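You operate a simulated robot arm through the tools that you are given. There is no shell and no other tool. Be economical: measure what you need, move in short steps, check, and stop when the job is done.

You run a simulated two-armed robot. Do the job below in one go: nothing can be reset, and whatever is moved stays where it is left.

TASK
Put the white carton on the top of the lower belt away on the top of the steel cabinet. Put the yellow tub on the shelf under the pipe table. Push the out-end steel drawer shut. Close the in-end steel drawer. Fetch the can marked "OIL" from the top of the wall shelf and stand it on the white plastic sheet. Fetch the jar marked "bolts" from the top of the wall shelf and set it on the white note pad on the top of the cleaning cupboard. Put two of the coils from the top of the cleaning cupboard on the numbered shelf. Lift the bin lid open. Any order will do. Set down upright: white carton, yellow tub, can, jar, coil.

The check looks at the end state, three seconds after you hand in, the way a careful person would. Anything else that was tipped, shoved, dropped, spilled or broken makes it a failure. Lids that push on must go on centred and level and be pressed home; caps that screw on are set level and turned clockwise until they are tight. Flat cloth is picked up by pressing the open fingertips on it (5 to 10 N) and closing them slowly along it; thin cloth reads only 2 to 8 mm in the jaws.

THE ROBOT
Two 7-joint arms with two-finger parallel grippers on one trunk, on a base that drives. Base frame: it is fixed to the floor where the robot stands at the start and does not move with it; the origin is under the middle of the robot, x ahead of it, y to its left, z up. Readings come in m, degrees, newtons and seconds.
The left shoulder is at the start at [0.03, 0.119, 0.785], the right one opposite. With the tool pointing down near the work surface each hand reaches from about 0.1 to 0.62 m from the robot's upright axis, wherever it stands, measured 20 degrees to its own side. Places, roughly: bin lid [-0.2, -3.3, 0.7]; can [0.5, -2.5, 1.25]; coil (5x4x5 cm) [-0.1, -3.8, 0.9]; in-end steel drawer [0.5, -0.3, 0.3]; jar [1, -2.5, 1.25]; note pad [-0.25, -3.75, 1]; numbered shelf (111x23 cm) [-0.3, -6.72, 0.86]; out-end steel drawer [0.4, 0.4, 0.3]; shelf under the pipe table (89x24 cm) [-3.84, 1.1, 0.36]; top of the steel cabinet [-9.9, -4.5, 0.9]; white carton [0.5, 0, 0.75]; white plastic sheet (27x20x1 cm) [-0.3, -6.7, 0.4]; yellow tub (7x12x9 cm) [0.6, 0.3, 0.6]. Payload 3.43 kg a hand.
The tool frame of a hand sits at the grasp point between the pads (the TCP): z along the fingers, y along the line on which they close. The tips reach 0.03 m beyond it. Largest opening 0.094 m; finger width 0.028, thickness 0.01; the body of the gripper, 0.05 by 0.096 m, starts 0.055 m behind the TCP.
Orientation is that of the tool frame in the base frame, as a unit quaternion [x, y, z, w]. With the fingers straight down and closing along the base's y, the tool's x points along the base's -x, its y along +y and its z along -z.

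THE INTERFACE
- The arms move only by the tool apply_moves. It takes "left_commands", "right_commands" or both (then of equal length, played together; a hand with none holds still); each is a list of rows, each an object (a shift or turn left out is 0, a gripper value left out holds the last) with "fingers": the opening in per cent of the stroke, from 0 (shut) to 100 (fully open); "dp": the shift along the tool's x, y, z in units of 100 mm (1.0 is 100 mm), a list of three; "delta_rot": the turn, a rotation vector about the tool's x, y, z in units of 180 degrees (1.0 is 180 degrees), a list of three. In form: [{"fingers": fingers, "dp": [x, y, z], "delta_rot": [ax, ay, az]}, ...]. A call has 1 to 8 rows; each row is the pose to reach, as a shift and turn from the pose commanded when the call began, along the tool's axes at that moment. A call with a number of a shift or a turn outside -1 to 1 is refused whole. Rows are played at 5 a second. More than 0.05 m and 8.6 degrees between two rows, or a gripper value outside its range, and nothing of the call is played. Where a pose cannot be reached the arm comes as near as it can. A force on the tool above 40 N (or 10 N above the force at the start of the call, whichever is more), or a blocked arm, ends the call early, and 0.2 s more pass. Each finger travels about 0.072 m/s and halts on what it meets, pressing with about 24 N; the grip force reading is that of the motor and also rises with nothing between the fingers. The clock runs only during rows and for 0.2 s after the last one: add rows that repeat a pose to give the fingers time. It gives the time, the measured TCP pose, the force on the tool (base axes), the opening and the grip force at its end, in the units of the frame above (readings bear some noise), with the torque about the TCP (base axes, N m) and any sound that the robot's microphone picked up.
- Cameras (640 x 400 px; columns grow to the right, rows downward): "scene" is now at [0.0251, -0.0137, 1.4678]; the picture's right is [-0.22, -0.98, 0.00], its down [-0.91, 0.20, -0.36] and it looks along [0.35, -0.08, -0.93] (base axes); focal length 266 px, centre (320, 200). "left" rides on the left gripper at [0.076, -0.014, -0.102] in its tool frame; the picture's right is [0.18, 0.98, 0.00], its down [-0.75, 0.14, -0.64] and it looks along [-0.63, 0.12, 0.77] (tool axes); focal length 243 px, centre (320, 200). "right" rides on the right gripper at [0.076, 0.014, -0.102] in its tool frame; the picture's right is [-0.18, 0.98, 0.00], its down [-0.75, -0.14, -0.64] and it looks along [-0.63, -0.12, 0.77] (tool axes); focal length 243 px, centre (320, 200). There is no depth. A picture from a camera that has moved, and an enlarged one, comes with that camera's place and axes in the base frame and with its lens.
- capture(camera): a new picture of that camera. It takes no simulated time.
- lift_body(by): slides the trunk up (or, below 0, down) by that many m; the arms and the scene camera ride with it, the base frame stays. It gives what a move gives, with no picture.
- base_move(legs): drives the robot by 1 to 6 legs, each [ahead, turn to the left] in m and degrees, along the robot's own axes; the way and the turn of a leg run together, so that a leg with both is an arc; at most 1.5 m and 180 degrees a leg. The arms and the cameras ride along, it lands a little off, and it stops where it bumps. It gives what a move gives.
- pan_tilt(pan, tilt): turns the head with the scene camera to pan (to the left, within 143 degrees either way) and tilt (down, from -29 to 69), counted from straight ahead of the robot. It gives what a move gives.
- enlarge(camera, box): a new picture of the part [left, top, right, bottom] of that camera's present view, enlarged. It takes no simulated time.
- finish_job(): hands the job in; it is judged then, once.

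Go step by step. Nothing tells you exact positions but the pictures and the camera data: compare them with the known pose of the tool, close in by small moves and look again before you grip or let go. The budget is 217 turns and 208 pictures, counting those below and the enlarged ones. Unless the task says otherwise, let go and move clear before handing in, and close with one line.

The tools are called after "Emit:" by a JSON object that holds its "api" and its "payload". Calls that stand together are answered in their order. apply_moves: Moves the arms, as the interface text tells. Its arguments: {"type":"object","properties":{"left_commands":{"type":"array"},"right_commands":{"type":"array"}},"required":[]} The other tools are called the same way: lift_body (by) slides the trunk up or down; base_move (legs) drives the base; pan_tilt (pan, tilt) turns the head that bears the scene camera; capture (camera) takes a picture; enlarge (camera, box) takes an enlarged picture of a part of a camera's view; finish_job () hands the job in.

At the start:

```text
clock: 0.0
left_tool_pos: [0.338, 0.2651, 0.903]
left_tool_rot: [-0.003, 1.0, 0.001, 0.0]
left_wrist_force: [-0.1, 0.2, 0.0]
left_moment: [0.0, 0.01, -0.02]
left_gripper_width: 0.0941
left_finger_force: 0.1
right_tool_pos: [0.3534, -0.0839, 0.8875]
right_tool_rot: [-0.002, 1.0, 0.0, 0.0]
right_wrist_force: [-0.5, 0.0, -0.6]
right_moment: [0.0, 0.02, -0.03]
right_gripper_width: 0.094
right_finger_force: 0.1
trunk travel left (down, up): [-0.05, 0.36]
robot x, y, heading: [0.0001, -0.0007, 0.1]
head pan, tilt: [-12.6, 68.8]
```

scene: 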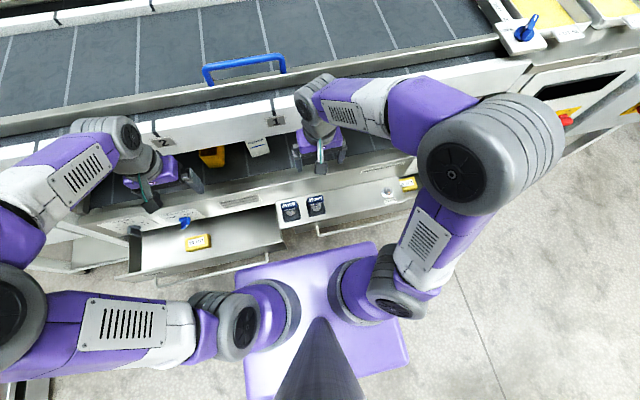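
right: 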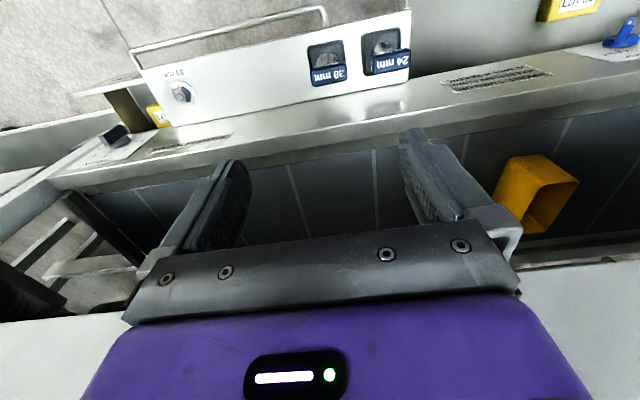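
left: 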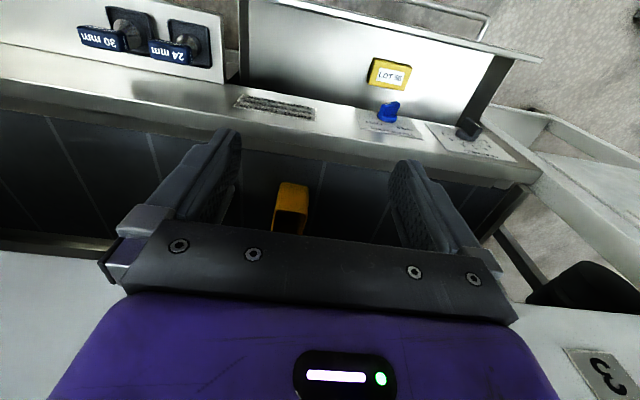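

I see the belt in front with a yellow tub and a white carton on the lower belt, and two drawers below. I'll look closer first.

Emit:
{"api": "enlarge", "payload": {"camera": "scene", "box": [60, 80, 460, 300]}}

Emit:
{"api": "pan_tilt", "payload": {"pan": 0, "tilt": 45}}

Emit:
{"api": "capture", "payload": {"camera": "scene"}}

```text
1.60 times, centred on (260, 190) of scene
camera zoom: at [0.0251, -0.0137, 1.4678], right [-0.22, -0.98, 0.0], down [-0.91, 0.2, -0.36], along [0.35, -0.08, -0.93], focal length 425 px, centre (416, 216)
```

zoom: 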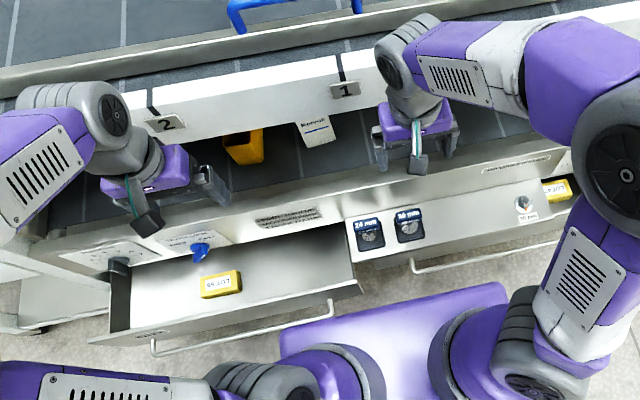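

```text
clock: 0.9
left_tool_pos: [0.3382, 0.2648, 0.9014]
left_tool_rot: [-0.002, 1.0, 0.001, -0.001]
left_wrist_force: [0.3, 0.3, 0.4]
left_moment: [0.03, 0.0, 0.01]
left_gripper_width: 0.0939
left_finger_force: 0.0
right_tool_pos: [0.3534, -0.0845, 0.8864]
right_tool_rot: [-0.003, 1.0, 0.0, 0.0]
right_wrist_force: [-0.2, 0.4, 0.2]
right_moment: [0.01, 0.0, -0.02]
right_gripper_width: 0.0942
right_finger_force: 0.1
trunk travel left (down, up): [-0.05, 0.36]
robot x, y, heading: [0.001, -0.0016, 0.1]
head pan, tilt: [0.0, 45.0]
```

```text
203 pictures are left
camera scene: at [0.0518, -0.0015, 1.4966], right [0.0, -1.0, 0.0], down [-0.71, 0.0, -0.71], along [0.71, 0.0, -0.71], focal length 266 px, centre (320, 200)
```

scene: 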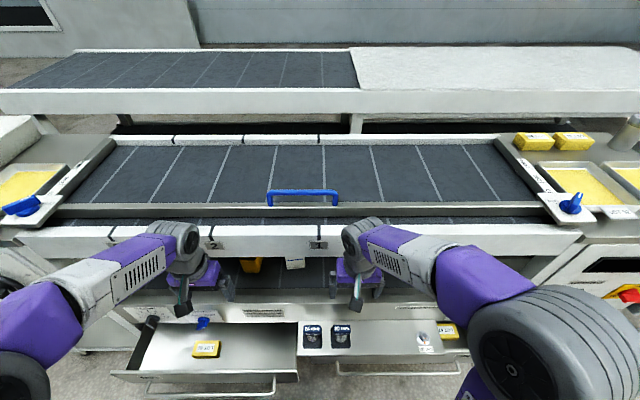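

The out-end drawer is well open, the in-end one a little. I'll back off to see the drawers and the space under the upper belt.

Emit:
{"api": "base_move", "payload": {"legs": [[-0.4, 0]]}}

Emit:
{"api": "capture", "payload": {"camera": "scene"}}

Emit:
{"api": "enlarge", "payload": {"camera": "scene", "box": [100, 130, 500, 380]}}

```text
clock: 3.4
left_tool_pos: [-0.0638, 0.2655, 0.902]
left_tool_rot: [-0.003, 1.0, 0.0, 0.0]
left_wrist_force: [0.4, 0.2, 0.5]
left_moment: [-0.02, 0.03, 0.03]
left_gripper_width: 0.094
left_finger_force: 0.1
right_tool_pos: [-0.0476, -0.0848, 0.8872]
right_tool_rot: [-0.002, 1.0, 0.0, 0.0]
right_wrist_force: [-0.1, 0.5, -0.2]
right_moment: [0.0, 0.0, 0.02]
right_gripper_width: 0.094
right_finger_force: 0.1
trunk travel left (down, up): [-0.05, 0.36]
robot x, y, heading: [-0.3991, 0.0012, 0.1]
head pan, tilt: [0.0, 45.0]
```

```text
202 pictures are left
camera scene: at [-0.3501, -0.0016, 1.4967], right [0.0, -1.0, 0.0], down [-0.71, 0.0, -0.71], along [0.71, 0.0, -0.71], focal length 266 px, centre (320, 200)
```

scene: 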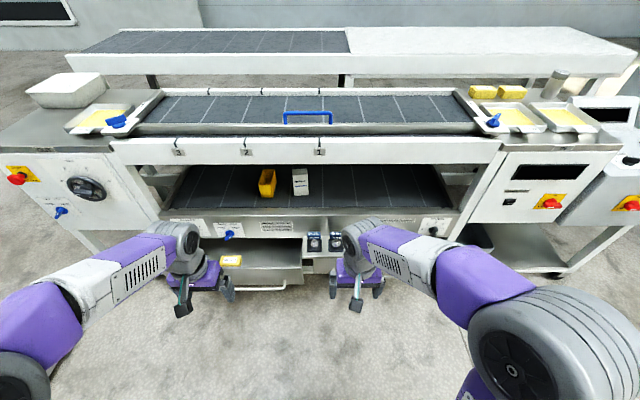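

```text
1.60 times, centred on (300, 255) of scene
camera zoom: at [-0.3501, -0.0016, 1.4967], right [0.0, -1.0, 0.0], down [-0.71, 0.0, -0.71], along [0.71, 0.0, -0.71], focal length 425 px, centre (352, 112)
```

zoom: 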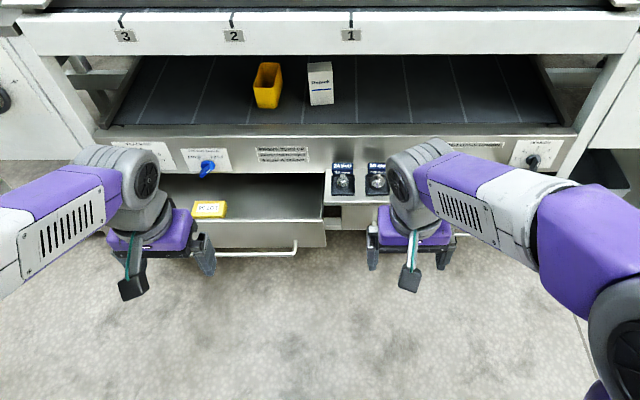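

The lower belt sits under the upper belt's rail, with the carton at y≈0.08 and the tub at y≈0.25. I'll view the in-end drawer with the wrist cameras.

Emit:
{"api": "capture", "payload": {"camera": "right"}}

Emit:
{"api": "capture", "payload": {"camera": "left"}}

```text
200 pictures are left
camera right: at [-0.1221, -0.0704, 0.9889], right [0.18, 0.98, 0.0], down [0.75, -0.14, 0.64], along [0.63, -0.12, -0.77], focal length 243 px, centre (320, 200)
```

right: 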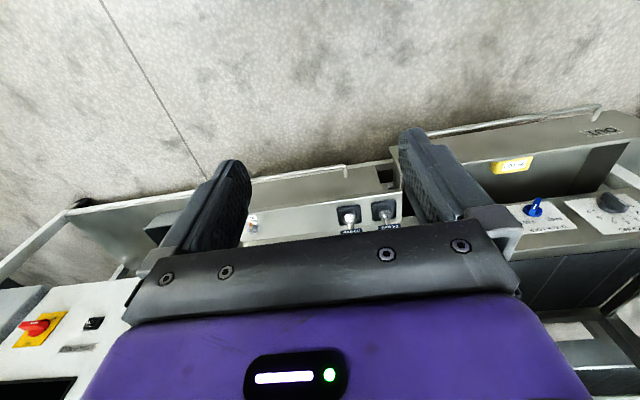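

```text
199 pictures are left
camera left: at [-0.1391, 0.2513, 1.0053], right [-0.19, 0.98, 0.0], down [0.75, 0.14, 0.64], along [0.63, 0.12, -0.77], focal length 243 px, centre (320, 200)
```

left: 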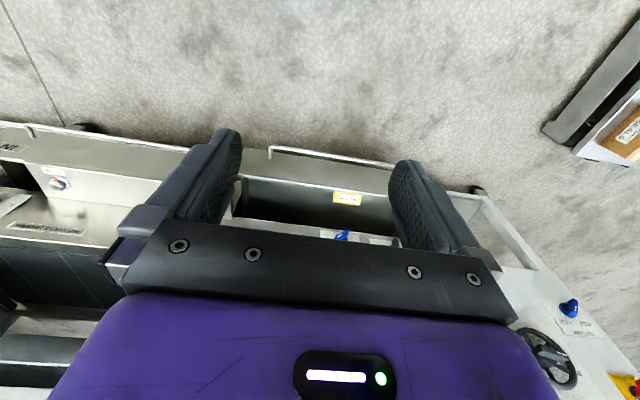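

Both drawers can be pushed with closed fingers at about z 0.3 (handles at x≈0.26 and 0.31). I'll drive closer, spread the hands and lower them in front of the drawers.

Emit:
{"api": "base_move", "payload": {"legs": [[0.2, 0]]}}

Emit:
{"api": "apply_moves", "payload": {"left_commands": [{"dp": [0, 0.4, 0.2], "fingers": 0}, {"dp": [0, 0.7, 0.5]}, {"dp": [0, 1.0, 0.9]}], "right_commands": [{"dp": [0, -0.4, 0.2], "fingers": 0}, {"dp": [0, -0.7, 0.5]}, {"dp": [0, -1.0, 0.9]}]}}

Emit:
{"api": "apply_moves", "payload": {"left_commands": [{"dp": [0, 0.2, 0.4]}, {"dp": [0, 0.35, 0.8]}, {"dp": [0, 0.35, 1.0]}], "right_commands": [{"dp": [0, -0.4, 0.3]}, {"dp": [0, -0.8, 0.6]}, {"dp": [0, -1.0, 1.0]}]}}

Emit:
{"api": "capture", "payload": {"camera": "scene"}}

Emit:
{"api": "capture", "payload": {"camera": "right"}}

```text
clock: 5.0
left_tool_pos: [0.1371, 0.2655, 0.9019]
left_tool_rot: [-0.002, 1.0, -0.001, 0.0]
left_wrist_force: [0.4, -0.5, 0.6]
left_moment: [0.01, -0.02, 0.0]
left_gripper_width: 0.094
left_finger_force: 0.0
right_tool_pos: [0.1519, -0.0839, 0.8877]
right_tool_rot: [-0.003, 1.0, 0.0, 0.0]
right_wrist_force: [1.6, -0.5, 1.0]
right_moment: [0.01, -0.01, -0.01]
right_gripper_width: 0.0939
right_finger_force: 0.1
trunk travel left (down, up): [-0.05, 0.36]
robot x, y, heading: [-0.2014, 0.0014, 0.0]
head pan, tilt: [0.0, 45.0]
```

```text
clock: 5.8
left_tool_pos: [0.137, 0.3649, 0.812]
left_tool_rot: [-0.003, 1.0, 0.0, -0.001]
left_wrist_force: [0.3, 0.0, -0.2]
left_moment: [-0.06, -0.01, 0.01]
left_gripper_width: 0.0
left_finger_force: 16.7
right_tool_pos: [0.1537, -0.1866, 0.7963]
right_tool_rot: [-0.003, 1.0, 0.0, 0.0]
right_wrist_force: [-0.4, 1.0, -0.4]
right_moment: [0.0, -0.02, 0.01]
right_gripper_width: 0.0
right_finger_force: 16.4
trunk travel left (down, up): [-0.05, 0.36]
robot x, y, heading: [-0.2064, -0.0016, 0.3]
head pan, tilt: [0.0, 45.0]
```

```text
clock: 6.6
left_tool_pos: [0.1369, 0.3997, 0.7113]
left_tool_rot: [-0.003, 1.0, 0.0, 0.0]
left_wrist_force: [1.1, -0.2, 0.8]
left_moment: [0.01, 0.0, 0.02]
left_gripper_width: 0.0
left_finger_force: 24.1
right_tool_pos: [0.154, -0.2858, 0.6965]
right_tool_rot: [-0.003, 1.0, 0.001, 0.001]
right_wrist_force: [-0.5, 0.3, -0.4]
right_moment: [0.0, -0.03, 0.0]
right_gripper_width: 0.0
right_finger_force: 24.1
trunk travel left (down, up): [-0.05, 0.36]
robot x, y, heading: [-0.1978, 0.0021, 0.2]
head pan, tilt: [0.0, 45.0]
```

```text
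198 pictures are left
camera scene: at [-0.1494, -0.0019, 1.4966], right [0.0, -1.0, 0.0], down [-0.71, 0.0, -0.71], along [0.71, 0.0, -0.71], focal length 266 px, centre (320, 200)
```

scene: 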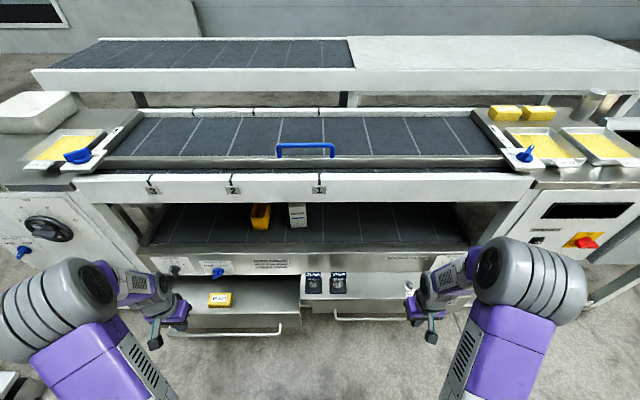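

```text
197 pictures are left
camera right: at [0.08, -0.2712, 0.7973], right [0.18, 0.98, 0.0], down [0.75, -0.14, 0.64], along [0.63, -0.11, -0.77], focal length 243 px, centre (320, 200)
```

right: 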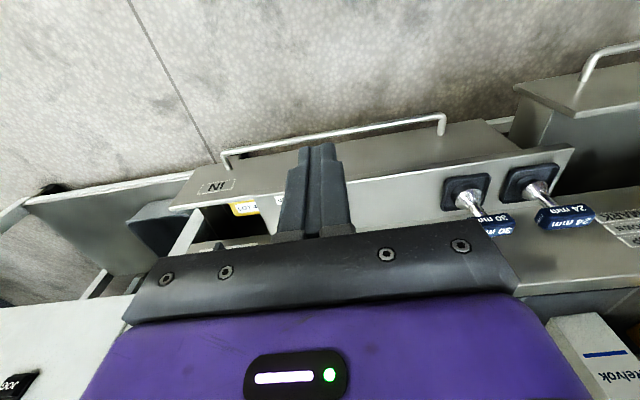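

The in-end drawer is ajar, with two T-keys standing near it. I'll enlarge to understand whether they stand in the drawer.

Emit:
{"api": "enlarge", "payload": {"camera": "scene", "box": [270, 230, 470, 355]}}

Emit:
{"api": "enlarge", "payload": {"camera": "right", "box": [160, 80, 640, 320]}}

Emit:
{"api": "capture", "payload": {"camera": "left"}}

```text
3.20 times, centred on (370, 292) of scene
camera zoom: at [-0.1494, -0.0019, 1.4966], right [0.0, -1.0, 0.0], down [-0.71, 0.0, -0.71], along [0.71, 0.0, -0.71], focal length 850 px, centre (160, -96)
```

zoom: 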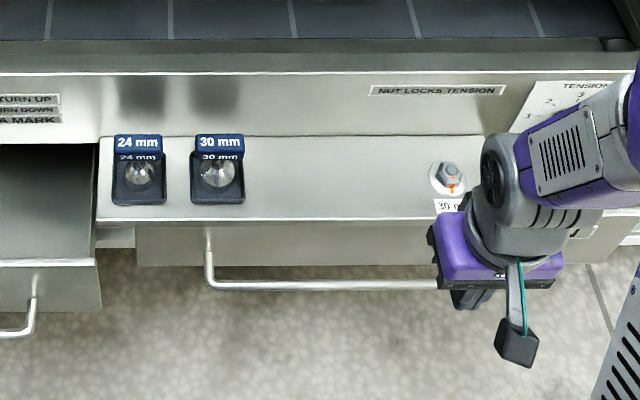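

```text
1.33 times, centred on (400, 200) of right
camera zoom: at [0.08, -0.2712, 0.7973], right [0.18, 0.98, 0.0], down [0.75, -0.14, 0.64], along [0.63, -0.11, -0.77], focal length 324 px, centre (213, 200)
```

zoom: 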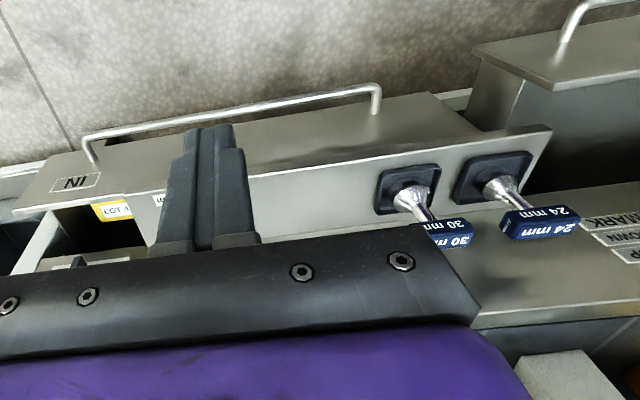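

```text
194 pictures are left
camera left: at [0.0606, 0.3858, 0.8147], right [-0.19, 0.98, 0.0], down [0.75, 0.14, 0.64], along [0.63, 0.12, -0.77], focal length 243 px, centre (320, 200)
```

left: 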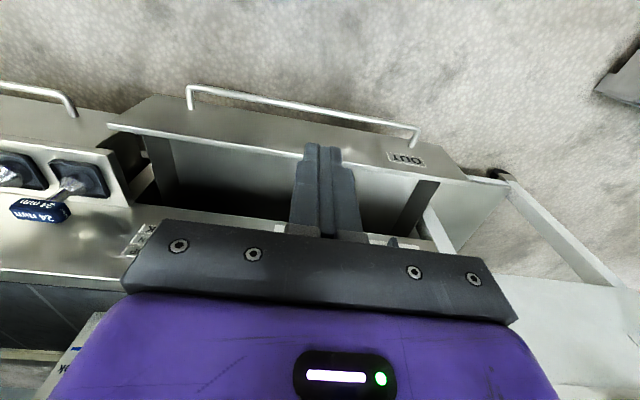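

The keys stand on a fixed plate above the in-end drawer, so the push must go in below that plate. I'll lower both hands to handle height (~0.3 m).

Emit:
{"api": "lift_body", "payload": {"by": -0.05}}

Emit:
{"api": "apply_moves", "payload": {"left_commands": [{"dp": [0, 0, 0.4]}, {"dp": [0, 0, 0.8]}, {"dp": [0, 0, 1.0]}], "right_commands": [{"dp": [0, 0, 0.4]}, {"dp": [0, 0, 0.8]}, {"dp": [0, 0, 1.0]}]}}

Emit:
{"api": "apply_moves", "payload": {"left_commands": [{"dp": [0, 0, 0.4]}, {"dp": [0, 0, 0.8]}, {"dp": [0, 0, 1.0]}], "right_commands": [{"dp": [0, 0, 0.4]}, {"dp": [0, 0, 0.8]}, {"dp": [0, 0, 1.0]}]}}

Emit:
{"api": "apply_moves", "payload": {"left_commands": [{"dp": [0, 0, 0.4], "delta_rot": [0, -0.045, 0]}, {"dp": [0, 0, 0.8], "delta_rot": [0, -0.09, 0]}, {"dp": [0, 0, 1.0], "delta_rot": [0, -0.13, 0]}, {"dp": [0, 0, 1.0], "delta_rot": [0, -0.17, 0]}], "right_commands": [{"dp": [0, 0, 0.4], "delta_rot": [0, -0.045, 0]}, {"dp": [0, 0, 0.8], "delta_rot": [0, -0.09, 0]}, {"dp": [0, 0, 1.0], "delta_rot": [0, -0.13, 0]}, {"dp": [0, 0, 1.0], "delta_rot": [0, -0.17, 0]}]}}

Emit:
{"api": "capture", "payload": {"camera": "left"}}

Emit:
{"api": "capture", "payload": {"camera": "right"}}

Emit:
{"api": "capture", "payload": {"camera": "scene"}}

```text
clock: 7.5
left_tool_pos: [0.1356, 0.4005, 0.6622]
left_tool_rot: [-0.002, 1.0, 0.001, 0.0]
left_wrist_force: [0.5, -0.3, -0.2]
left_moment: [-0.01, -0.07, 0.0]
left_gripper_width: 0.0001
left_finger_force: 25.0
right_tool_pos: [0.1541, -0.2837, 0.6454]
right_tool_rot: [-0.002, 1.0, 0.0, 0.0]
right_wrist_force: [0.3, 0.3, -0.2]
right_moment: [0.03, 0.0, 0.02]
right_gripper_width: 0.0
right_finger_force: 24.0
trunk travel left (down, up): [0.0, 0.41]
robot x, y, heading: [-0.2002, 0.0011, 0.1]
head pan, tilt: [0.0, 45.0]
```

```text
clock: 8.3
left_tool_pos: [0.1357, 0.4011, 0.5617]
left_tool_rot: [-0.003, 1.0, 0.0, 0.0]
left_wrist_force: [0.3, 0.2, 0.6]
left_moment: [-0.02, 0.01, 0.02]
left_gripper_width: 0.0
left_finger_force: 23.5
right_tool_pos: [0.1544, -0.2835, 0.5466]
right_tool_rot: [-0.002, 1.0, 0.0, 0.001]
right_wrist_force: [-0.1, -0.7, -0.8]
right_moment: [0.01, 0.02, -0.02]
right_gripper_width: 0.0
right_finger_force: 24.6
trunk travel left (down, up): [0.0, 0.41]
robot x, y, heading: [-0.2033, -0.001, -0.3]
head pan, tilt: [0.0, 45.0]
```

```text
clock: 9.1
left_tool_pos: [0.1357, 0.3993, 0.4612]
left_tool_rot: [-0.003, 1.0, 0.0, 0.0]
left_wrist_force: [0.3, 0.0, 0.2]
left_moment: [-0.01, -0.01, -0.01]
left_gripper_width: 0.0
left_finger_force: 24.2
right_tool_pos: [0.1541, -0.2832, 0.4462]
right_tool_rot: [-0.003, 1.0, 0.0, 0.0]
right_wrist_force: [0.0, 0.3, 0.0]
right_moment: [0.0, 0.01, 0.03]
right_gripper_width: 0.0
right_finger_force: 24.4
trunk travel left (down, up): [0.0, 0.41]
robot x, y, heading: [-0.2018, -0.0017, -0.0]
head pan, tilt: [0.0, 45.0]
```

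```text
clock: 10.1
left_tool_pos: [0.1371, 0.3998, 0.3615]
left_tool_rot: [-0.002, 0.964, 0.001, 0.265]
left_wrist_force: [-0.4, -0.8, -0.2]
left_moment: [0.0, 0.03, 0.02]
left_gripper_width: 0.0
left_finger_force: 24.3
right_tool_pos: [0.153, -0.2841, 0.3465]
right_tool_rot: [-0.002, 0.964, 0.0, 0.265]
right_wrist_force: [-0.2, -0.3, -0.3]
right_moment: [0.01, -0.01, -0.02]
right_gripper_width: 0.0002
right_finger_force: 23.4
trunk travel left (down, up): [0.0, 0.41]
robot x, y, heading: [-0.2045, -0.0012, -0.0]
head pan, tilt: [0.0, 45.0]
```

```text
193 pictures are left
camera left: at [0.0193, 0.3853, 0.4122], right [-0.16, 0.98, -0.09], down [0.32, 0.14, 0.94], along [0.93, 0.12, -0.34], focal length 243 px, centre (320, 200)
```

left: 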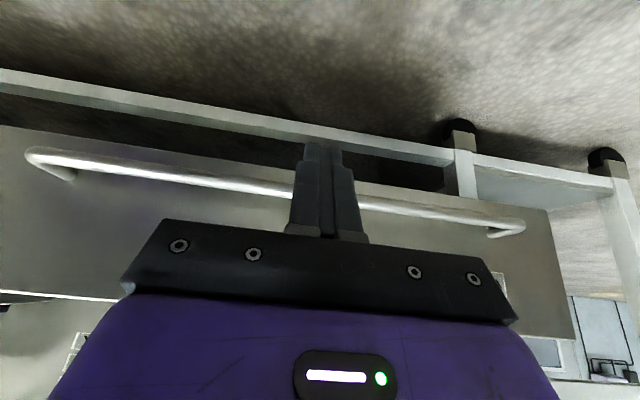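

```text
192 pictures are left
camera right: at [0.0383, -0.2707, 0.395], right [0.15, 0.98, 0.09], down [0.32, -0.14, 0.94], along [0.93, -0.11, -0.34], focal length 243 px, centre (320, 200)
```

right: 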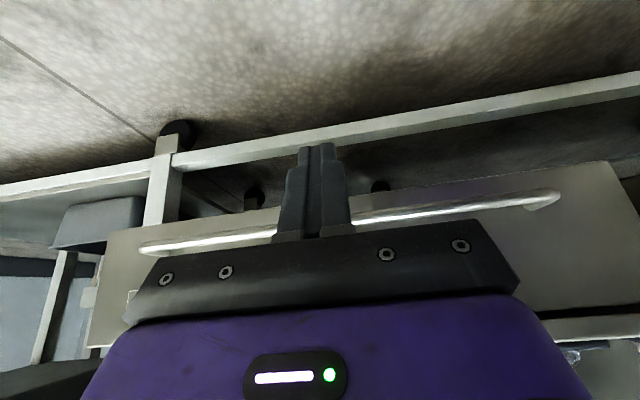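

```text
191 pictures are left
camera scene: at [-0.1499, -0.0015, 1.4467], right [0.0, -1.0, 0.0], down [-0.71, 0.0, -0.71], along [0.71, 0.0, -0.71], focal length 266 px, centre (320, 200)
```

scene: 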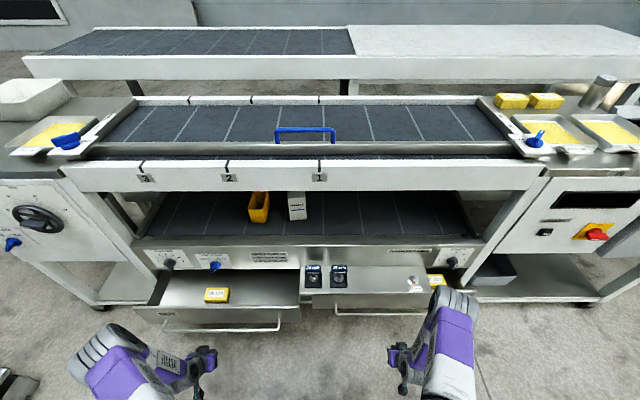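

The handle bars lie at z≈0.32. I'll advance both hands to just short of the bars.

Emit:
{"api": "apply_moves", "payload": {"left_commands": [{"dp": [-0.23, 0, 0.26]}, {"dp": [-0.46, 0, 0.5]}, {"dp": [-0.7, 0, 0.76]}], "right_commands": [{"dp": [-0.3, 0, 0.25]}, {"dp": [-0.6, 0, 0.5]}, {"dp": [-0.94, 0, 0.76]}]}}

Emit:
{"api": "capture", "payload": {"camera": "left"}}

Emit:
{"api": "capture", "payload": {"camera": "right"}}

```text
clock: 10.9
left_tool_pos: [0.2365, 0.3998, 0.3327]
left_tool_rot: [-0.002, 0.964, 0.0, 0.265]
left_wrist_force: [-0.9, -0.6, 0.2]
left_moment: [0.0, 0.01, 0.01]
left_gripper_width: 0.0
left_finger_force: 23.6
right_tool_pos: [0.2731, -0.2826, 0.3288]
right_tool_rot: [-0.001, 0.965, 0.0, 0.264]
right_wrist_force: [-0.1, -0.2, 0.3]
right_moment: [0.02, 0.02, 0.02]
right_gripper_width: 0.0001
right_finger_force: 24.4
trunk travel left (down, up): [0.0, 0.41]
robot x, y, heading: [-0.2009, -0.0001, 0.1]
head pan, tilt: [0.0, 45.0]
```

```text
190 pictures are left
camera left: at [0.1189, 0.3852, 0.3824], right [-0.16, 0.98, -0.09], down [0.32, 0.14, 0.94], along [0.93, 0.12, -0.34], focal length 243 px, centre (320, 200)
```

left: 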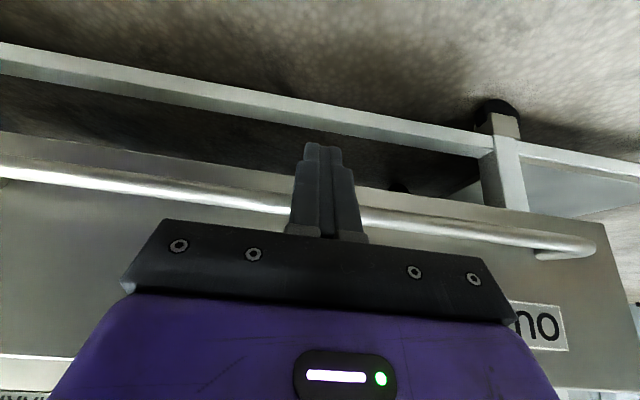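

```text
189 pictures are left
camera right: at [0.1588, -0.2692, 0.3775], right [0.15, 0.98, 0.09], down [0.32, -0.14, 0.94], along [0.93, -0.11, -0.34], focal length 243 px, centre (320, 200)
```

right: 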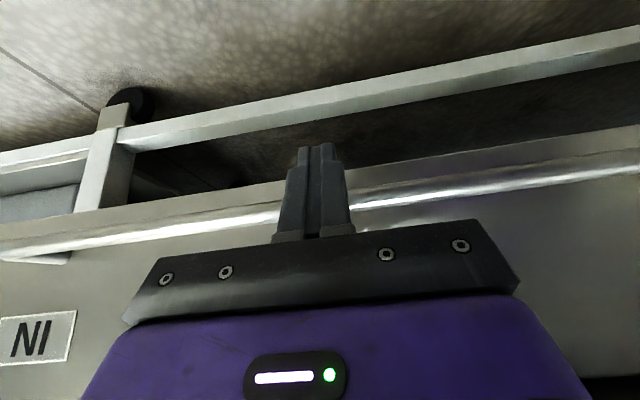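

Both hands are lined up with the bars. I'll push the out-end drawer first, gently.

Emit:
{"api": "apply_moves", "payload": {"left_commands": [{"dp": [-0.11, 0, 0.065]}, {"dp": [-0.22, 0, 0.13]}, {"dp": [-0.33, 0, 0.195]}, {"dp": [-0.44, 0, 0.26]}, {"dp": [-0.55, 0, 0.325]}, {"dp": [-0.66, 0, 0.39]}, {"dp": [-0.77, 0, 0.455]}, {"dp": [-0.88, 0, 0.52]}]}}

Emit:
{"api": "apply_moves", "payload": {"right_commands": [{"dp": [-0.09, 0, 0.053]}, {"dp": [-0.18, 0, 0.106]}, {"dp": [-0.27, 0, 0.16]}, {"dp": [-0.36, 0, 0.212]}, {"dp": [-0.45, 0, 0.265]}, {"dp": [-0.54, 0, 0.32]}, {"dp": [-0.63, 0, 0.37]}, {"dp": [-0.72, 0, 0.425]}]}}

Emit:
{"api": "capture", "payload": {"camera": "scene"}}

```text
clock: 12.7
left_tool_pos: [0.3372, 0.4013, 0.3316]
left_tool_rot: [-0.002, 0.964, 0.0, 0.264]
left_wrist_force: [-0.1, 0.3, 0.4]
left_moment: [0.01, 0.02, 0.01]
left_gripper_width: 0.0002
left_finger_force: 24.1
right_tool_pos: [0.2741, -0.2832, 0.3295]
right_tool_rot: [-0.003, 0.965, 0.001, 0.264]
right_wrist_force: [-0.1, -0.2, 0.5]
right_moment: [-0.04, -0.01, -0.04]
right_gripper_width: 0.0
right_finger_force: 24.3
trunk travel left (down, up): [0.0, 0.41]
robot x, y, heading: [-0.202, -0.0028, 0.1]
head pan, tilt: [0.0, 45.0]
```

```text
clock: 14.5
left_tool_pos: [0.3364, 0.4015, 0.3329]
left_tool_rot: [-0.002, 0.965, 0.001, 0.264]
left_wrist_force: [0.2, 0.0, 0.7]
left_moment: [0.0, -0.01, -0.03]
left_gripper_width: 0.0
left_finger_force: 24.3
right_tool_pos: [0.3546, -0.283, 0.3276]
right_tool_rot: [-0.002, 0.965, 0.001, 0.261]
right_wrist_force: [-15.0, 0.7, -0.9]
right_moment: [-0.05, -1.76, 0.0]
right_gripper_width: 0.0
right_finger_force: 23.9
trunk travel left (down, up): [0.0, 0.41]
robot x, y, heading: [-0.2032, 0.0002, -0.1]
head pan, tilt: [0.0, 45.0]
```

```text
188 pictures are left
camera scene: at [-0.1509, -0.0016, 1.4467], right [0.0, -1.0, 0.0], down [-0.71, 0.0, -0.71], along [0.71, 0.0, -0.71], focal length 266 px, centre (320, 200)
```

scene: 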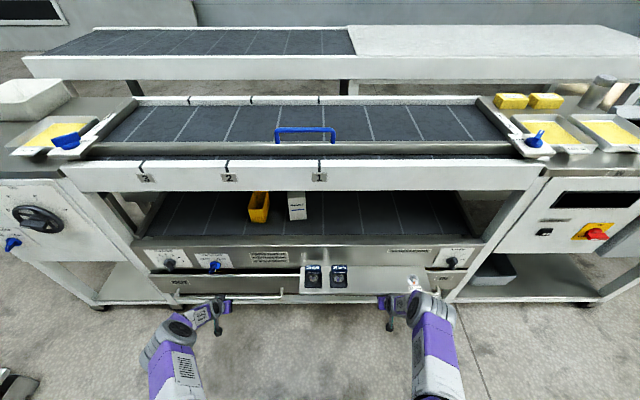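

Both drawers have moved in well; the right reads 15 N, likely home. I'll push each further until they resist.

Emit:
{"api": "apply_moves", "payload": {"left_commands": [{"dp": [-0.09, 0, 0.053]}, {"dp": [-0.18, 0, 0.106]}, {"dp": [-0.27, 0, 0.16]}, {"dp": [-0.36, 0, 0.212]}, {"dp": [-0.45, 0, 0.265]}, {"dp": [-0.54, 0, 0.32]}, {"dp": [-0.63, 0, 0.37]}]}}

Emit:
{"api": "apply_moves", "payload": {"right_commands": [{"dp": [-0.05, 0, 0.03]}, {"dp": [-0.1, 0, 0.06]}, {"dp": [-0.15, 0, 0.09]}, {"dp": [-0.2, 0, 0.12]}]}}

Emit:
{"api": "enlarge", "payload": {"camera": "scene", "box": [130, 220, 490, 330]}}

Emit:
{"api": "capture", "payload": {"camera": "left"}}

Emit:
{"api": "capture", "payload": {"camera": "right"}}

```text
clock: 16.1
left_tool_pos: [0.3705, 0.3998, 0.3284]
left_tool_rot: [-0.003, 0.967, -0.001, 0.256]
left_wrist_force: [-0.2, -2.7, -3.2]
left_moment: [-0.09, 0.15, -0.1]
left_gripper_width: 0.0
left_finger_force: 23.8
left hand out of reach, approached as far as the arm can: row 4, 5, 6, 7
right_tool_pos: [0.3534, -0.2831, 0.328]
right_tool_rot: [-0.002, 0.965, 0.0, 0.262]
right_wrist_force: [-1.1, -0.2, -1.9]
right_moment: [0.02, -0.14, 0.0]
right_gripper_width: 0.0001
right_finger_force: 24.0
trunk travel left (down, up): [0.0, 0.41]
robot x, y, heading: [-0.2017, -0.003, 0.1]
head pan, tilt: [0.0, 45.0]
stopped in row 7 (left hand): the force on the tool passed its limit at 60 N (the readings are from after the stop); the commanded pose is now the measured one
```

```text
clock: 16.6
left_tool_pos: [0.3711, 0.4006, 0.3287]
left_tool_rot: [-0.004, 0.967, 0.002, 0.256]
left_wrist_force: [-0.3, 0.6, -3.4]
left_moment: [0.01, 0.15, 0.01]
left_gripper_width: 0.0
left_finger_force: 23.7
right_tool_pos: [0.3556, -0.2826, 0.3212]
right_tool_rot: [-0.001, 0.968, 0.003, 0.252]
right_wrist_force: [-1.3, -0.8, -1.1]
right_moment: [0.03, -0.22, -0.01]
right_gripper_width: 0.0001
right_finger_force: 24.1
trunk travel left (down, up): [0.0, 0.41]
robot x, y, heading: [-0.2016, 0.0001, 0.1]
head pan, tilt: [0.0, 45.0]
stopped in row 2 (right hand): the force on the tool passed its limit at 46 N (the readings are from after the stop); the commanded pose is now the measured one
```

```text
1.78 times, centred on (310, 275) of scene
camera zoom: at [-0.1503, -0.0016, 1.4466], right [0.0, -1.0, 0.0], down [-0.71, 0.0, -0.71], along [0.71, 0.0, -0.71], focal length 472 px, centre (338, 67)
```

zoom: 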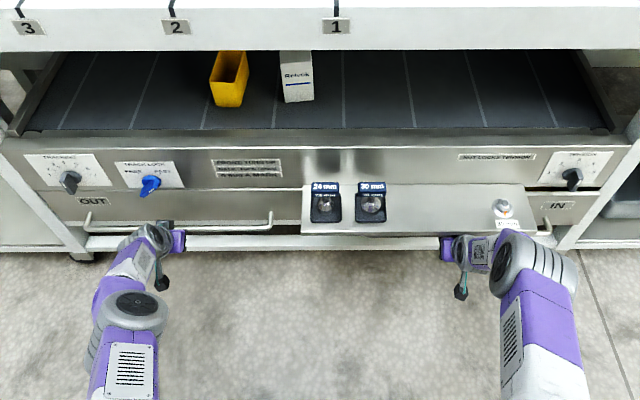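

```text
186 pictures are left
camera left: at [0.2553, 0.3861, 0.3804], right [-0.17, 0.98, -0.09], down [0.33, 0.14, 0.93], along [0.93, 0.13, -0.35], focal length 243 px, centre (320, 200)
```

left: 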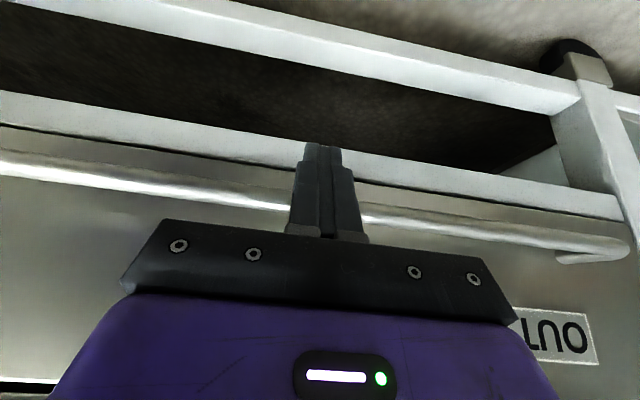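

```text
185 pictures are left
camera right: at [0.2408, -0.2691, 0.3725], right [0.16, 0.98, 0.09], down [0.34, -0.14, 0.93], along [0.93, -0.11, -0.36], focal length 243 px, centre (320, 200)
```

right: 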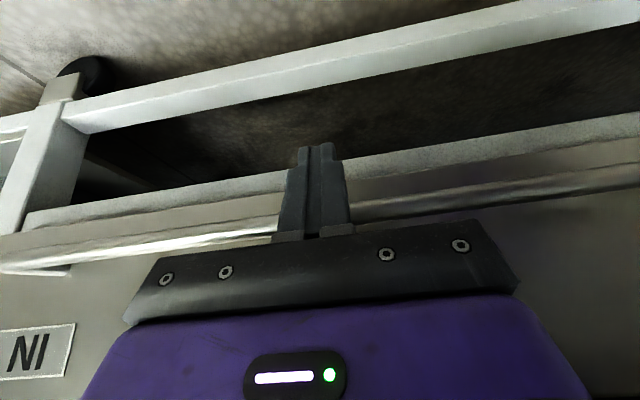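

The right hand's torque shows it met the fixed plate edge above the drawer, so the in-end drawer isn't quite home. I'll back off, tilt the right hand flatter and push on the drawer front below the plate.

Emit:
{"api": "apply_moves", "payload": {"left_commands": [{"dp": [0.3, 0, -0.17]}, {"dp": [0.6, 0, -0.35]}, {"dp": [0.85, 0, -0.49]}, {"dp": [0.85, 0, -0.49]}, {"dp": [0.85, 0, -0.49]}, {"dp": [0.85, 0, -0.49]}, {"dp": [0.85, 0, -0.49]}], "right_commands": [{"dp": [0.4, 0, -0.2]}, {"dp": [0.6, 0, -0.5]}, {"dp": [0.44, 0, -0.85], "delta_rot": [0, -0.04, 0]}, {"dp": [0.44, 0, -0.85], "delta_rot": [0, -0.08, 0]}, {"dp": [0.44, 0, -0.85], "delta_rot": [0, -0.12, 0]}, {"dp": [0.44, 0, -0.85], "delta_rot": [0, -0.16, 0]}, {"dp": [0.44, 0, -0.85], "delta_rot": [0, -0.2, 0]}]}}

Emit:
{"api": "capture", "payload": {"camera": "right"}}

Emit:
{"api": "enlarge", "payload": {"camera": "scene", "box": [130, 220, 490, 330]}}

```text
clock: 18.2
left_tool_pos: [0.2727, 0.3992, 0.3292]
left_tool_rot: [-0.005, 0.966, 0.002, 0.258]
left_wrist_force: [0.3, 0.5, 0.9]
left_moment: [-0.02, 0.04, 0.0]
left_gripper_width: 0.0
left_finger_force: 24.5
right_tool_pos: [0.2745, -0.282, 0.3748]
right_tool_rot: [0.0, 0.841, 0.002, 0.541]
right_wrist_force: [0.4, -0.2, -0.6]
right_moment: [-0.01, -0.01, -0.05]
right_gripper_width: 0.0001
right_finger_force: 23.7
trunk travel left (down, up): [0.0, 0.41]
robot x, y, heading: [-0.199, 0.002, -0.3]
head pan, tilt: [0.0, 45.0]
```

```text
184 pictures are left
camera right: at [0.1525, -0.2693, 0.3463], right [0.07, 0.98, 0.17], down [-0.27, -0.15, 0.95], along [0.96, -0.12, 0.26], focal length 243 px, centre (320, 200)
```

right: 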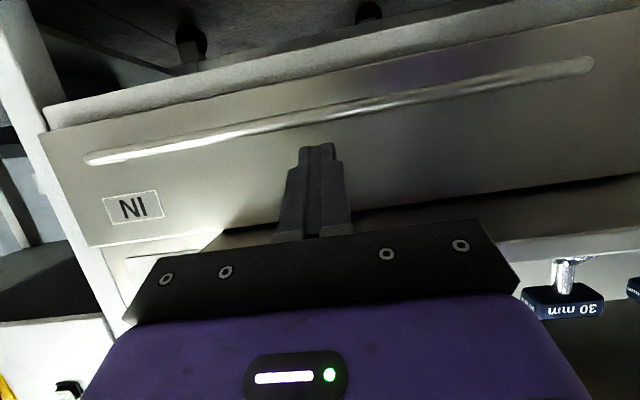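

```text
1.78 times, centred on (310, 275) of scene
camera zoom: at [-0.1509, -0.0015, 1.4467], right [0.0, -1.0, 0.0], down [-0.71, 0.0, -0.71], along [0.71, 0.0, -0.71], focal length 472 px, centre (338, 67)
```

zoom: 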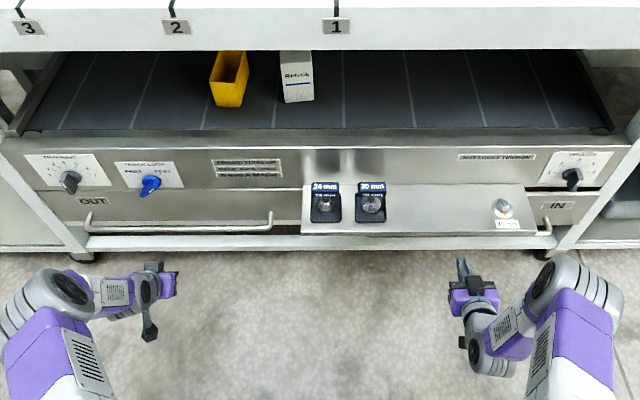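

The in-end drawer front is still about 1 cm proud. I'll push it with the tips between bar and plate.

Emit:
{"api": "apply_moves", "payload": {"right_commands": [{"dp": [-0.14, 0, 0.31]}, {"dp": [-0.28, 0, 0.62]}, {"dp": [-0.35, 0, 0.77]}, {"dp": [-0.39, 0, 0.85]}, {"dp": [-0.41, 0, 0.91]}, {"dp": [-0.43, 0, 0.95]}, {"dp": [-0.45, 0, 1.0]}]}}

Emit:
{"api": "apply_moves", "payload": {"right_commands": [{"dp": [-0.03, 0, 0.06]}, {"dp": [-0.06, 0, 0.12]}, {"dp": [-0.09, 0, 0.18]}, {"dp": [-0.11, 0, 0.24]}, {"dp": [-0.14, 0, 0.3]}]}}

Emit:
{"api": "capture", "payload": {"camera": "right"}}

Emit:
{"api": "enlarge", "payload": {"camera": "scene", "box": [130, 220, 490, 330]}}

```text
clock: 20.0
left_tool_pos: [0.2736, 0.3986, 0.3277]
left_tool_rot: [-0.005, 0.966, 0.001, 0.257]
left_wrist_force: [-0.4, -0.3, 0.1]
left_moment: [0.03, 0.0, 0.01]
left_gripper_width: 0.0
left_finger_force: 23.9
right_tool_pos: [0.3784, -0.2819, 0.3674]
right_tool_rot: [0.0, 0.846, 0.003, 0.533]
right_wrist_force: [0.0, -0.6, -2.5]
right_moment: [-0.01, -0.2, 0.04]
right_gripper_width: 0.0
right_finger_force: 24.1
trunk travel left (down, up): [0.0, 0.41]
robot x, y, heading: [-0.2037, 0.0037, -0.1]
head pan, tilt: [0.0, 45.0]
stopped in row 7 (right hand): the force on the tool passed its limit at 41 N (the readings are from after the stop); the commanded pose is now the measured one
```

```text
clock: 20.8
left_tool_pos: [0.2741, 0.399, 0.33]
left_tool_rot: [-0.004, 0.967, 0.001, 0.257]
left_wrist_force: [0.1, 1.0, -0.1]
left_moment: [-0.02, -0.01, 0.02]
left_gripper_width: 0.0
left_finger_force: 24.2
right_tool_pos: [0.3905, -0.2807, 0.3603]
right_tool_rot: [0.0, 0.851, 0.005, 0.525]
right_wrist_force: [4.8, -1.0, -7.6]
right_moment: [-0.06, -0.1, -0.02]
right_gripper_width: 0.0001
right_finger_force: 24.4
trunk travel left (down, up): [0.0, 0.41]
robot x, y, heading: [-0.2046, 0.0012, -0.2]
head pan, tilt: [0.0, 45.0]
stopped in row 3 (right hand): the force on the tool passed its limit at 49 N (the readings are from after the stop); the commanded pose is now the measured one
```

```text
182 pictures are left
camera right: at [0.2662, -0.2678, 0.3378], right [0.08, 0.98, 0.17], down [-0.24, -0.15, 0.96], along [0.97, -0.12, 0.22], focal length 243 px, centre (320, 200)
```

right: 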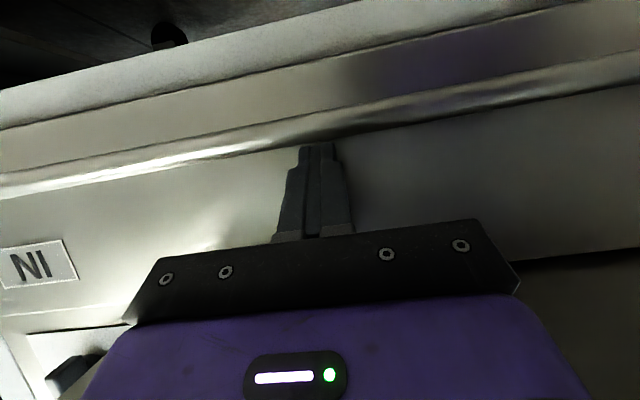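

```text
1.78 times, centred on (310, 275) of scene
camera zoom: at [-0.1508, -0.0019, 1.4467], right [0.0, -1.0, 0.0], down [-0.71, 0.0, -0.71], along [0.71, 0.0, -0.71], focal length 472 px, centre (338, 67)
```

zoom: 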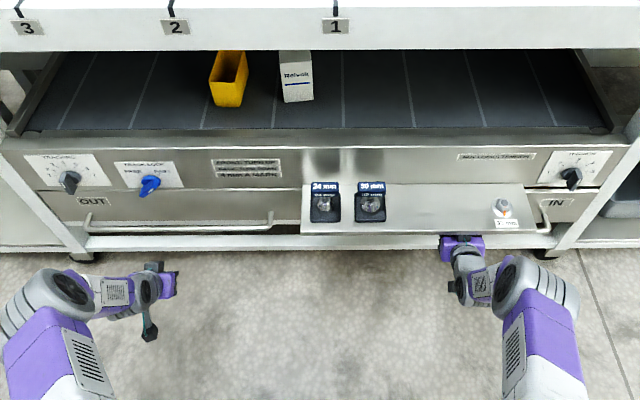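

Both drawers now look level with the frame, handles aligned. Next I bring the hands back and up for picking the tub (left) and carton (right).

Emit:
{"api": "apply_moves", "payload": {"right_commands": [{"dp": [0.15, 0, -0.3]}, {"dp": [0.3, 0, -0.6]}, {"dp": [0.45, 0, -0.89]}], "left_commands": [{"dp": [-0.09, -0.12, -0.28]}, {"dp": [-0.18, -0.25, -0.56]}, {"dp": [-0.28, -0.37, -0.85]}]}}

Emit:
{"api": "apply_moves", "payload": {"right_commands": [{"dp": [-0.2, 0.23, -0.16]}, {"dp": [-0.4, 0.46, -0.32]}, {"dp": [-0.6, 0.69, -0.48]}, {"dp": [-0.77, 0.92, -0.64]}], "left_commands": [{"dp": [-0.09, -0.12, -0.28]}, {"dp": [-0.18, -0.25, -0.56]}, {"dp": [-0.28, -0.37, -0.85]}, {"dp": [-0.28, -0.37, -0.85]}]}}

Emit:
{"api": "apply_moves", "payload": {"right_commands": [{"dp": [-0.2, 0.23, -0.16]}, {"dp": [-0.4, 0.46, -0.32]}, {"dp": [-0.6, 0.69, -0.48]}, {"dp": [-0.77, 0.92, -0.64]}], "left_commands": [{"dp": [-0.09, -0.12, -0.28]}, {"dp": [-0.18, -0.25, -0.56]}, {"dp": [-0.28, -0.37, -0.85]}, {"dp": [-0.28, -0.37, -0.85]}]}}

Emit:
{"api": "apply_moves", "payload": {"right_commands": [{"dp": [-0.2, 0.23, -0.16], "fingers": 100}, {"dp": [-0.4, 0.46, -0.32]}, {"dp": [-0.6, 0.69, -0.48]}, {"dp": [-0.77, 0.92, -0.64]}], "left_commands": [{"dp": [-0.09, -0.12, -0.28], "delta_rot": [0, -0.035, 0], "fingers": 100}, {"dp": [-0.18, -0.25, -0.56], "delta_rot": [0, -0.07, 0]}, {"dp": [-0.28, -0.37, -0.85], "delta_rot": [0, -0.1, 0]}, {"dp": [-0.28, -0.37, -0.85], "delta_rot": [0, -0.14, 0]}]}}

Emit:
{"api": "capture", "payload": {"camera": "scene"}}

```text
clock: 21.6
left_tool_pos: [0.2566, 0.3614, 0.4165]
left_tool_rot: [-0.004, 0.967, 0.001, 0.256]
left_wrist_force: [0.0, 1.4, 0.5]
left_moment: [0.01, -0.02, -0.03]
left_gripper_width: 0.0
left_finger_force: 23.8
right_tool_pos: [0.2889, -0.2805, 0.3612]
right_tool_rot: [0.0, 0.85, 0.004, 0.528]
right_wrist_force: [-0.5, 0.0, 0.0]
right_moment: [-0.04, 0.0, -0.01]
right_gripper_width: 0.0
right_finger_force: 24.3
trunk travel left (down, up): [0.0, 0.41]
robot x, y, heading: [-0.2035, -0.0003, -0.1]
head pan, tilt: [0.0, 45.0]
```

```text
clock: 22.6
left_tool_pos: [0.2374, 0.3244, 0.5055]
left_tool_rot: [-0.004, 0.966, 0.001, 0.258]
left_wrist_force: [0.3, -0.3, 0.8]
left_moment: [-0.02, 0.0, 0.0]
left_gripper_width: 0.0
left_finger_force: 23.9
right_tool_pos: [0.2659, -0.1907, 0.458]
right_tool_rot: [0.001, 0.85, 0.003, 0.526]
right_wrist_force: [0.3, 0.2, 0.0]
right_moment: [-0.01, -0.03, 0.03]
right_gripper_width: 0.0001
right_finger_force: 23.7
trunk travel left (down, up): [0.0, 0.41]
robot x, y, heading: [-0.2001, -0.0008, -0.3]
head pan, tilt: [0.0, 45.0]
```

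```text
clock: 23.6
left_tool_pos: [0.2211, 0.2845, 0.5918]
left_tool_rot: [-0.004, 0.967, 0.0, 0.256]
left_wrist_force: [0.4, -0.4, 1.4]
left_moment: [-0.02, 0.01, -0.04]
left_gripper_width: 0.0001
left_finger_force: 23.8
right_tool_pos: [0.2419, -0.0977, 0.558]
right_tool_rot: [0.0, 0.85, 0.005, 0.527]
right_wrist_force: [0.3, 0.4, -1.0]
right_moment: [0.01, 0.01, -0.04]
right_gripper_width: 0.0
right_finger_force: 24.0
trunk travel left (down, up): [0.0, 0.41]
robot x, y, heading: [-0.2052, -0.0032, -0.4]
head pan, tilt: [0.0, 45.0]
```

```text
clock: 24.6
left_tool_pos: [0.2112, 0.2524, 0.6765]
left_tool_rot: [-0.003, 0.886, 0.001, 0.463]
left_wrist_force: [-0.7, 0.2, -0.6]
left_moment: [0.01, 0.0, -0.01]
left_gripper_width: 0.0942
left_finger_force: 0.0
left hand out of reach, approached as far as the arm can: row 4
right_tool_pos: [0.219, -0.0074, 0.6542]
right_tool_rot: [0.0, 0.85, 0.005, 0.527]
right_wrist_force: [0.6, 0.2, -0.1]
right_moment: [0.02, 0.01, -0.02]
right_gripper_width: 0.0941
right_finger_force: 0.0
trunk travel left (down, up): [0.0, 0.41]
robot x, y, heading: [-0.2009, 0.0042, -0.1]
head pan, tilt: [0.0, 45.0]
```

```text
180 pictures are left
camera scene: at [-0.1519, -0.0014, 1.4466], right [0.0, -1.0, 0.0], down [-0.71, 0.0, -0.71], along [0.71, 0.0, -0.71], focal length 266 px, centre (320, 200)
```

scene: 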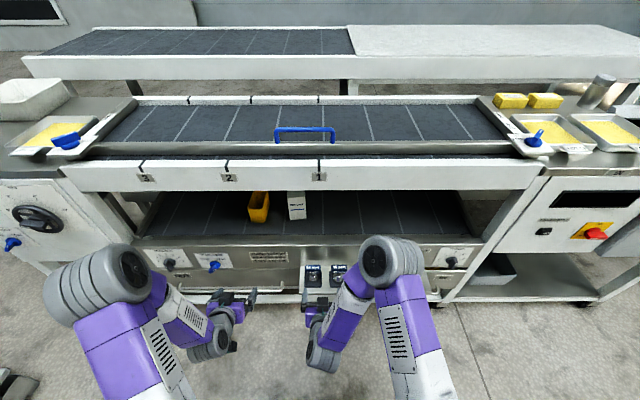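

Both hands are ready in front of the belt. I'll raise the trunk a bit, centre the right hand on the carton line and drive in.

Emit:
{"api": "lift_body", "payload": {"by": 0.05}}

Emit:
{"api": "apply_moves", "payload": {"right_commands": [{"dp": [0, 0.45, 0]}, {"dp": [0, 0.93, 0]}], "left_commands": [{"dp": [0.0, 0, 0.0]}, {"dp": [0, 0.0, 0]}]}}

Emit:
{"api": "base_move", "payload": {"legs": [[0.18, 0]]}}

Emit:
{"api": "capture", "payload": {"camera": "left"}}

Emit:
{"api": "capture", "payload": {"camera": "right"}}

Emit:
{"api": "capture", "payload": {"camera": "scene"}}

```text
clock: 25.5
left_tool_pos: [0.2113, 0.2527, 0.7268]
left_tool_rot: [-0.003, 0.887, 0.002, 0.461]
left_wrist_force: [0.1, -0.1, 0.4]
left_moment: [0.02, -0.02, 0.01]
left_gripper_width: 0.0939
left_finger_force: 0.0
right_tool_pos: [0.2184, -0.0077, 0.7049]
right_tool_rot: [0.0, 0.85, 0.004, 0.526]
right_wrist_force: [-0.3, -0.8, 0.2]
right_moment: [0.0, 0.01, 0.03]
right_gripper_width: 0.094
right_finger_force: 0.0
trunk travel left (down, up): [-0.05, 0.36]
robot x, y, heading: [-0.2006, -0.0017, -0.2]
head pan, tilt: [0.0, 45.0]
```

```text
clock: 26.1
left_tool_pos: [0.211, 0.2538, 0.7263]
left_tool_rot: [-0.004, 0.888, 0.001, 0.46]
left_wrist_force: [-0.1, 0.2, 0.6]
left_moment: [0.01, 0.01, 0.01]
left_gripper_width: 0.0941
left_finger_force: 0.0
right_tool_pos: [0.219, 0.0855, 0.7061]
right_tool_rot: [-0.001, 0.85, 0.005, 0.527]
right_wrist_force: [-0.3, -0.7, 0.4]
right_moment: [0.02, 0.0, 0.01]
right_gripper_width: 0.0937
right_finger_force: 0.1
trunk travel left (down, up): [-0.05, 0.36]
robot x, y, heading: [-0.204, -0.0023, -0.3]
head pan, tilt: [0.0, 45.0]
```

```text
clock: 27.6
left_tool_pos: [0.3904, 0.2526, 0.728]
left_tool_rot: [-0.003, 0.887, 0.002, 0.462]
left_wrist_force: [-0.8, -0.4, 0.0]
left_moment: [-0.02, 0.01, -0.02]
left_gripper_width: 0.094
left_finger_force: 0.0
right_tool_pos: [0.398, 0.0853, 0.706]
right_tool_rot: [0.0, 0.85, 0.005, 0.527]
right_wrist_force: [-0.1, -0.5, 0.4]
right_moment: [0.03, -0.03, 0.02]
right_gripper_width: 0.0941
right_finger_force: 0.0
trunk travel left (down, up): [-0.05, 0.36]
robot x, y, heading: [-0.0276, 0.002, 0.0]
head pan, tilt: [0.0, 45.0]
```

```text
179 pictures are left
camera left: at [0.2632, 0.2382, 0.724], right [-0.11, 0.98, -0.15], down [-0.09, 0.14, 0.99], along [0.99, 0.12, 0.08], focal length 243 px, centre (320, 200)
```

left: 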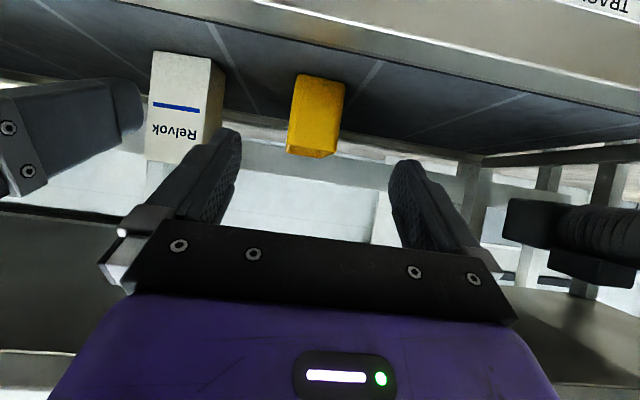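

```text
178 pictures are left
camera right: at [0.2746, 0.0986, 0.6826], right [0.08, 0.98, 0.17], down [-0.24, -0.15, 0.96], along [0.97, -0.12, 0.22], focal length 243 px, centre (320, 200)
```

right: 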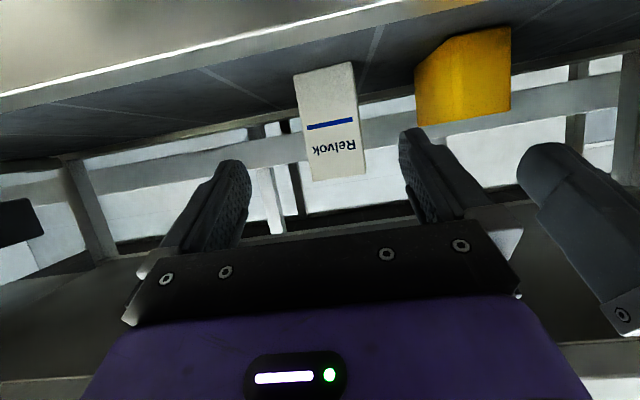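

```text
177 pictures are left
camera scene: at [0.0276, -0.0019, 1.4966], right [0.0, -1.0, 0.0], down [-0.71, 0.0, -0.71], along [0.71, 0.0, -0.71], focal length 266 px, centre (320, 200)
```

scene: 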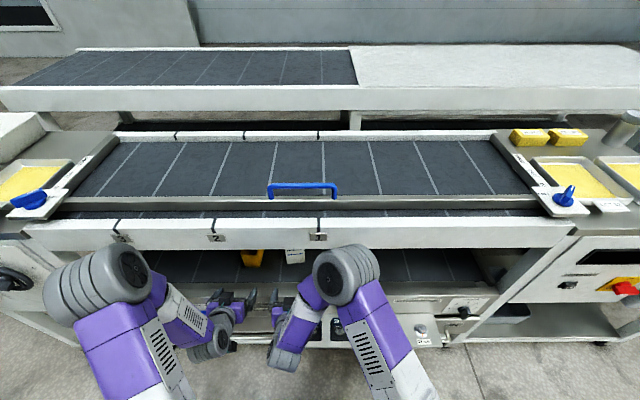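

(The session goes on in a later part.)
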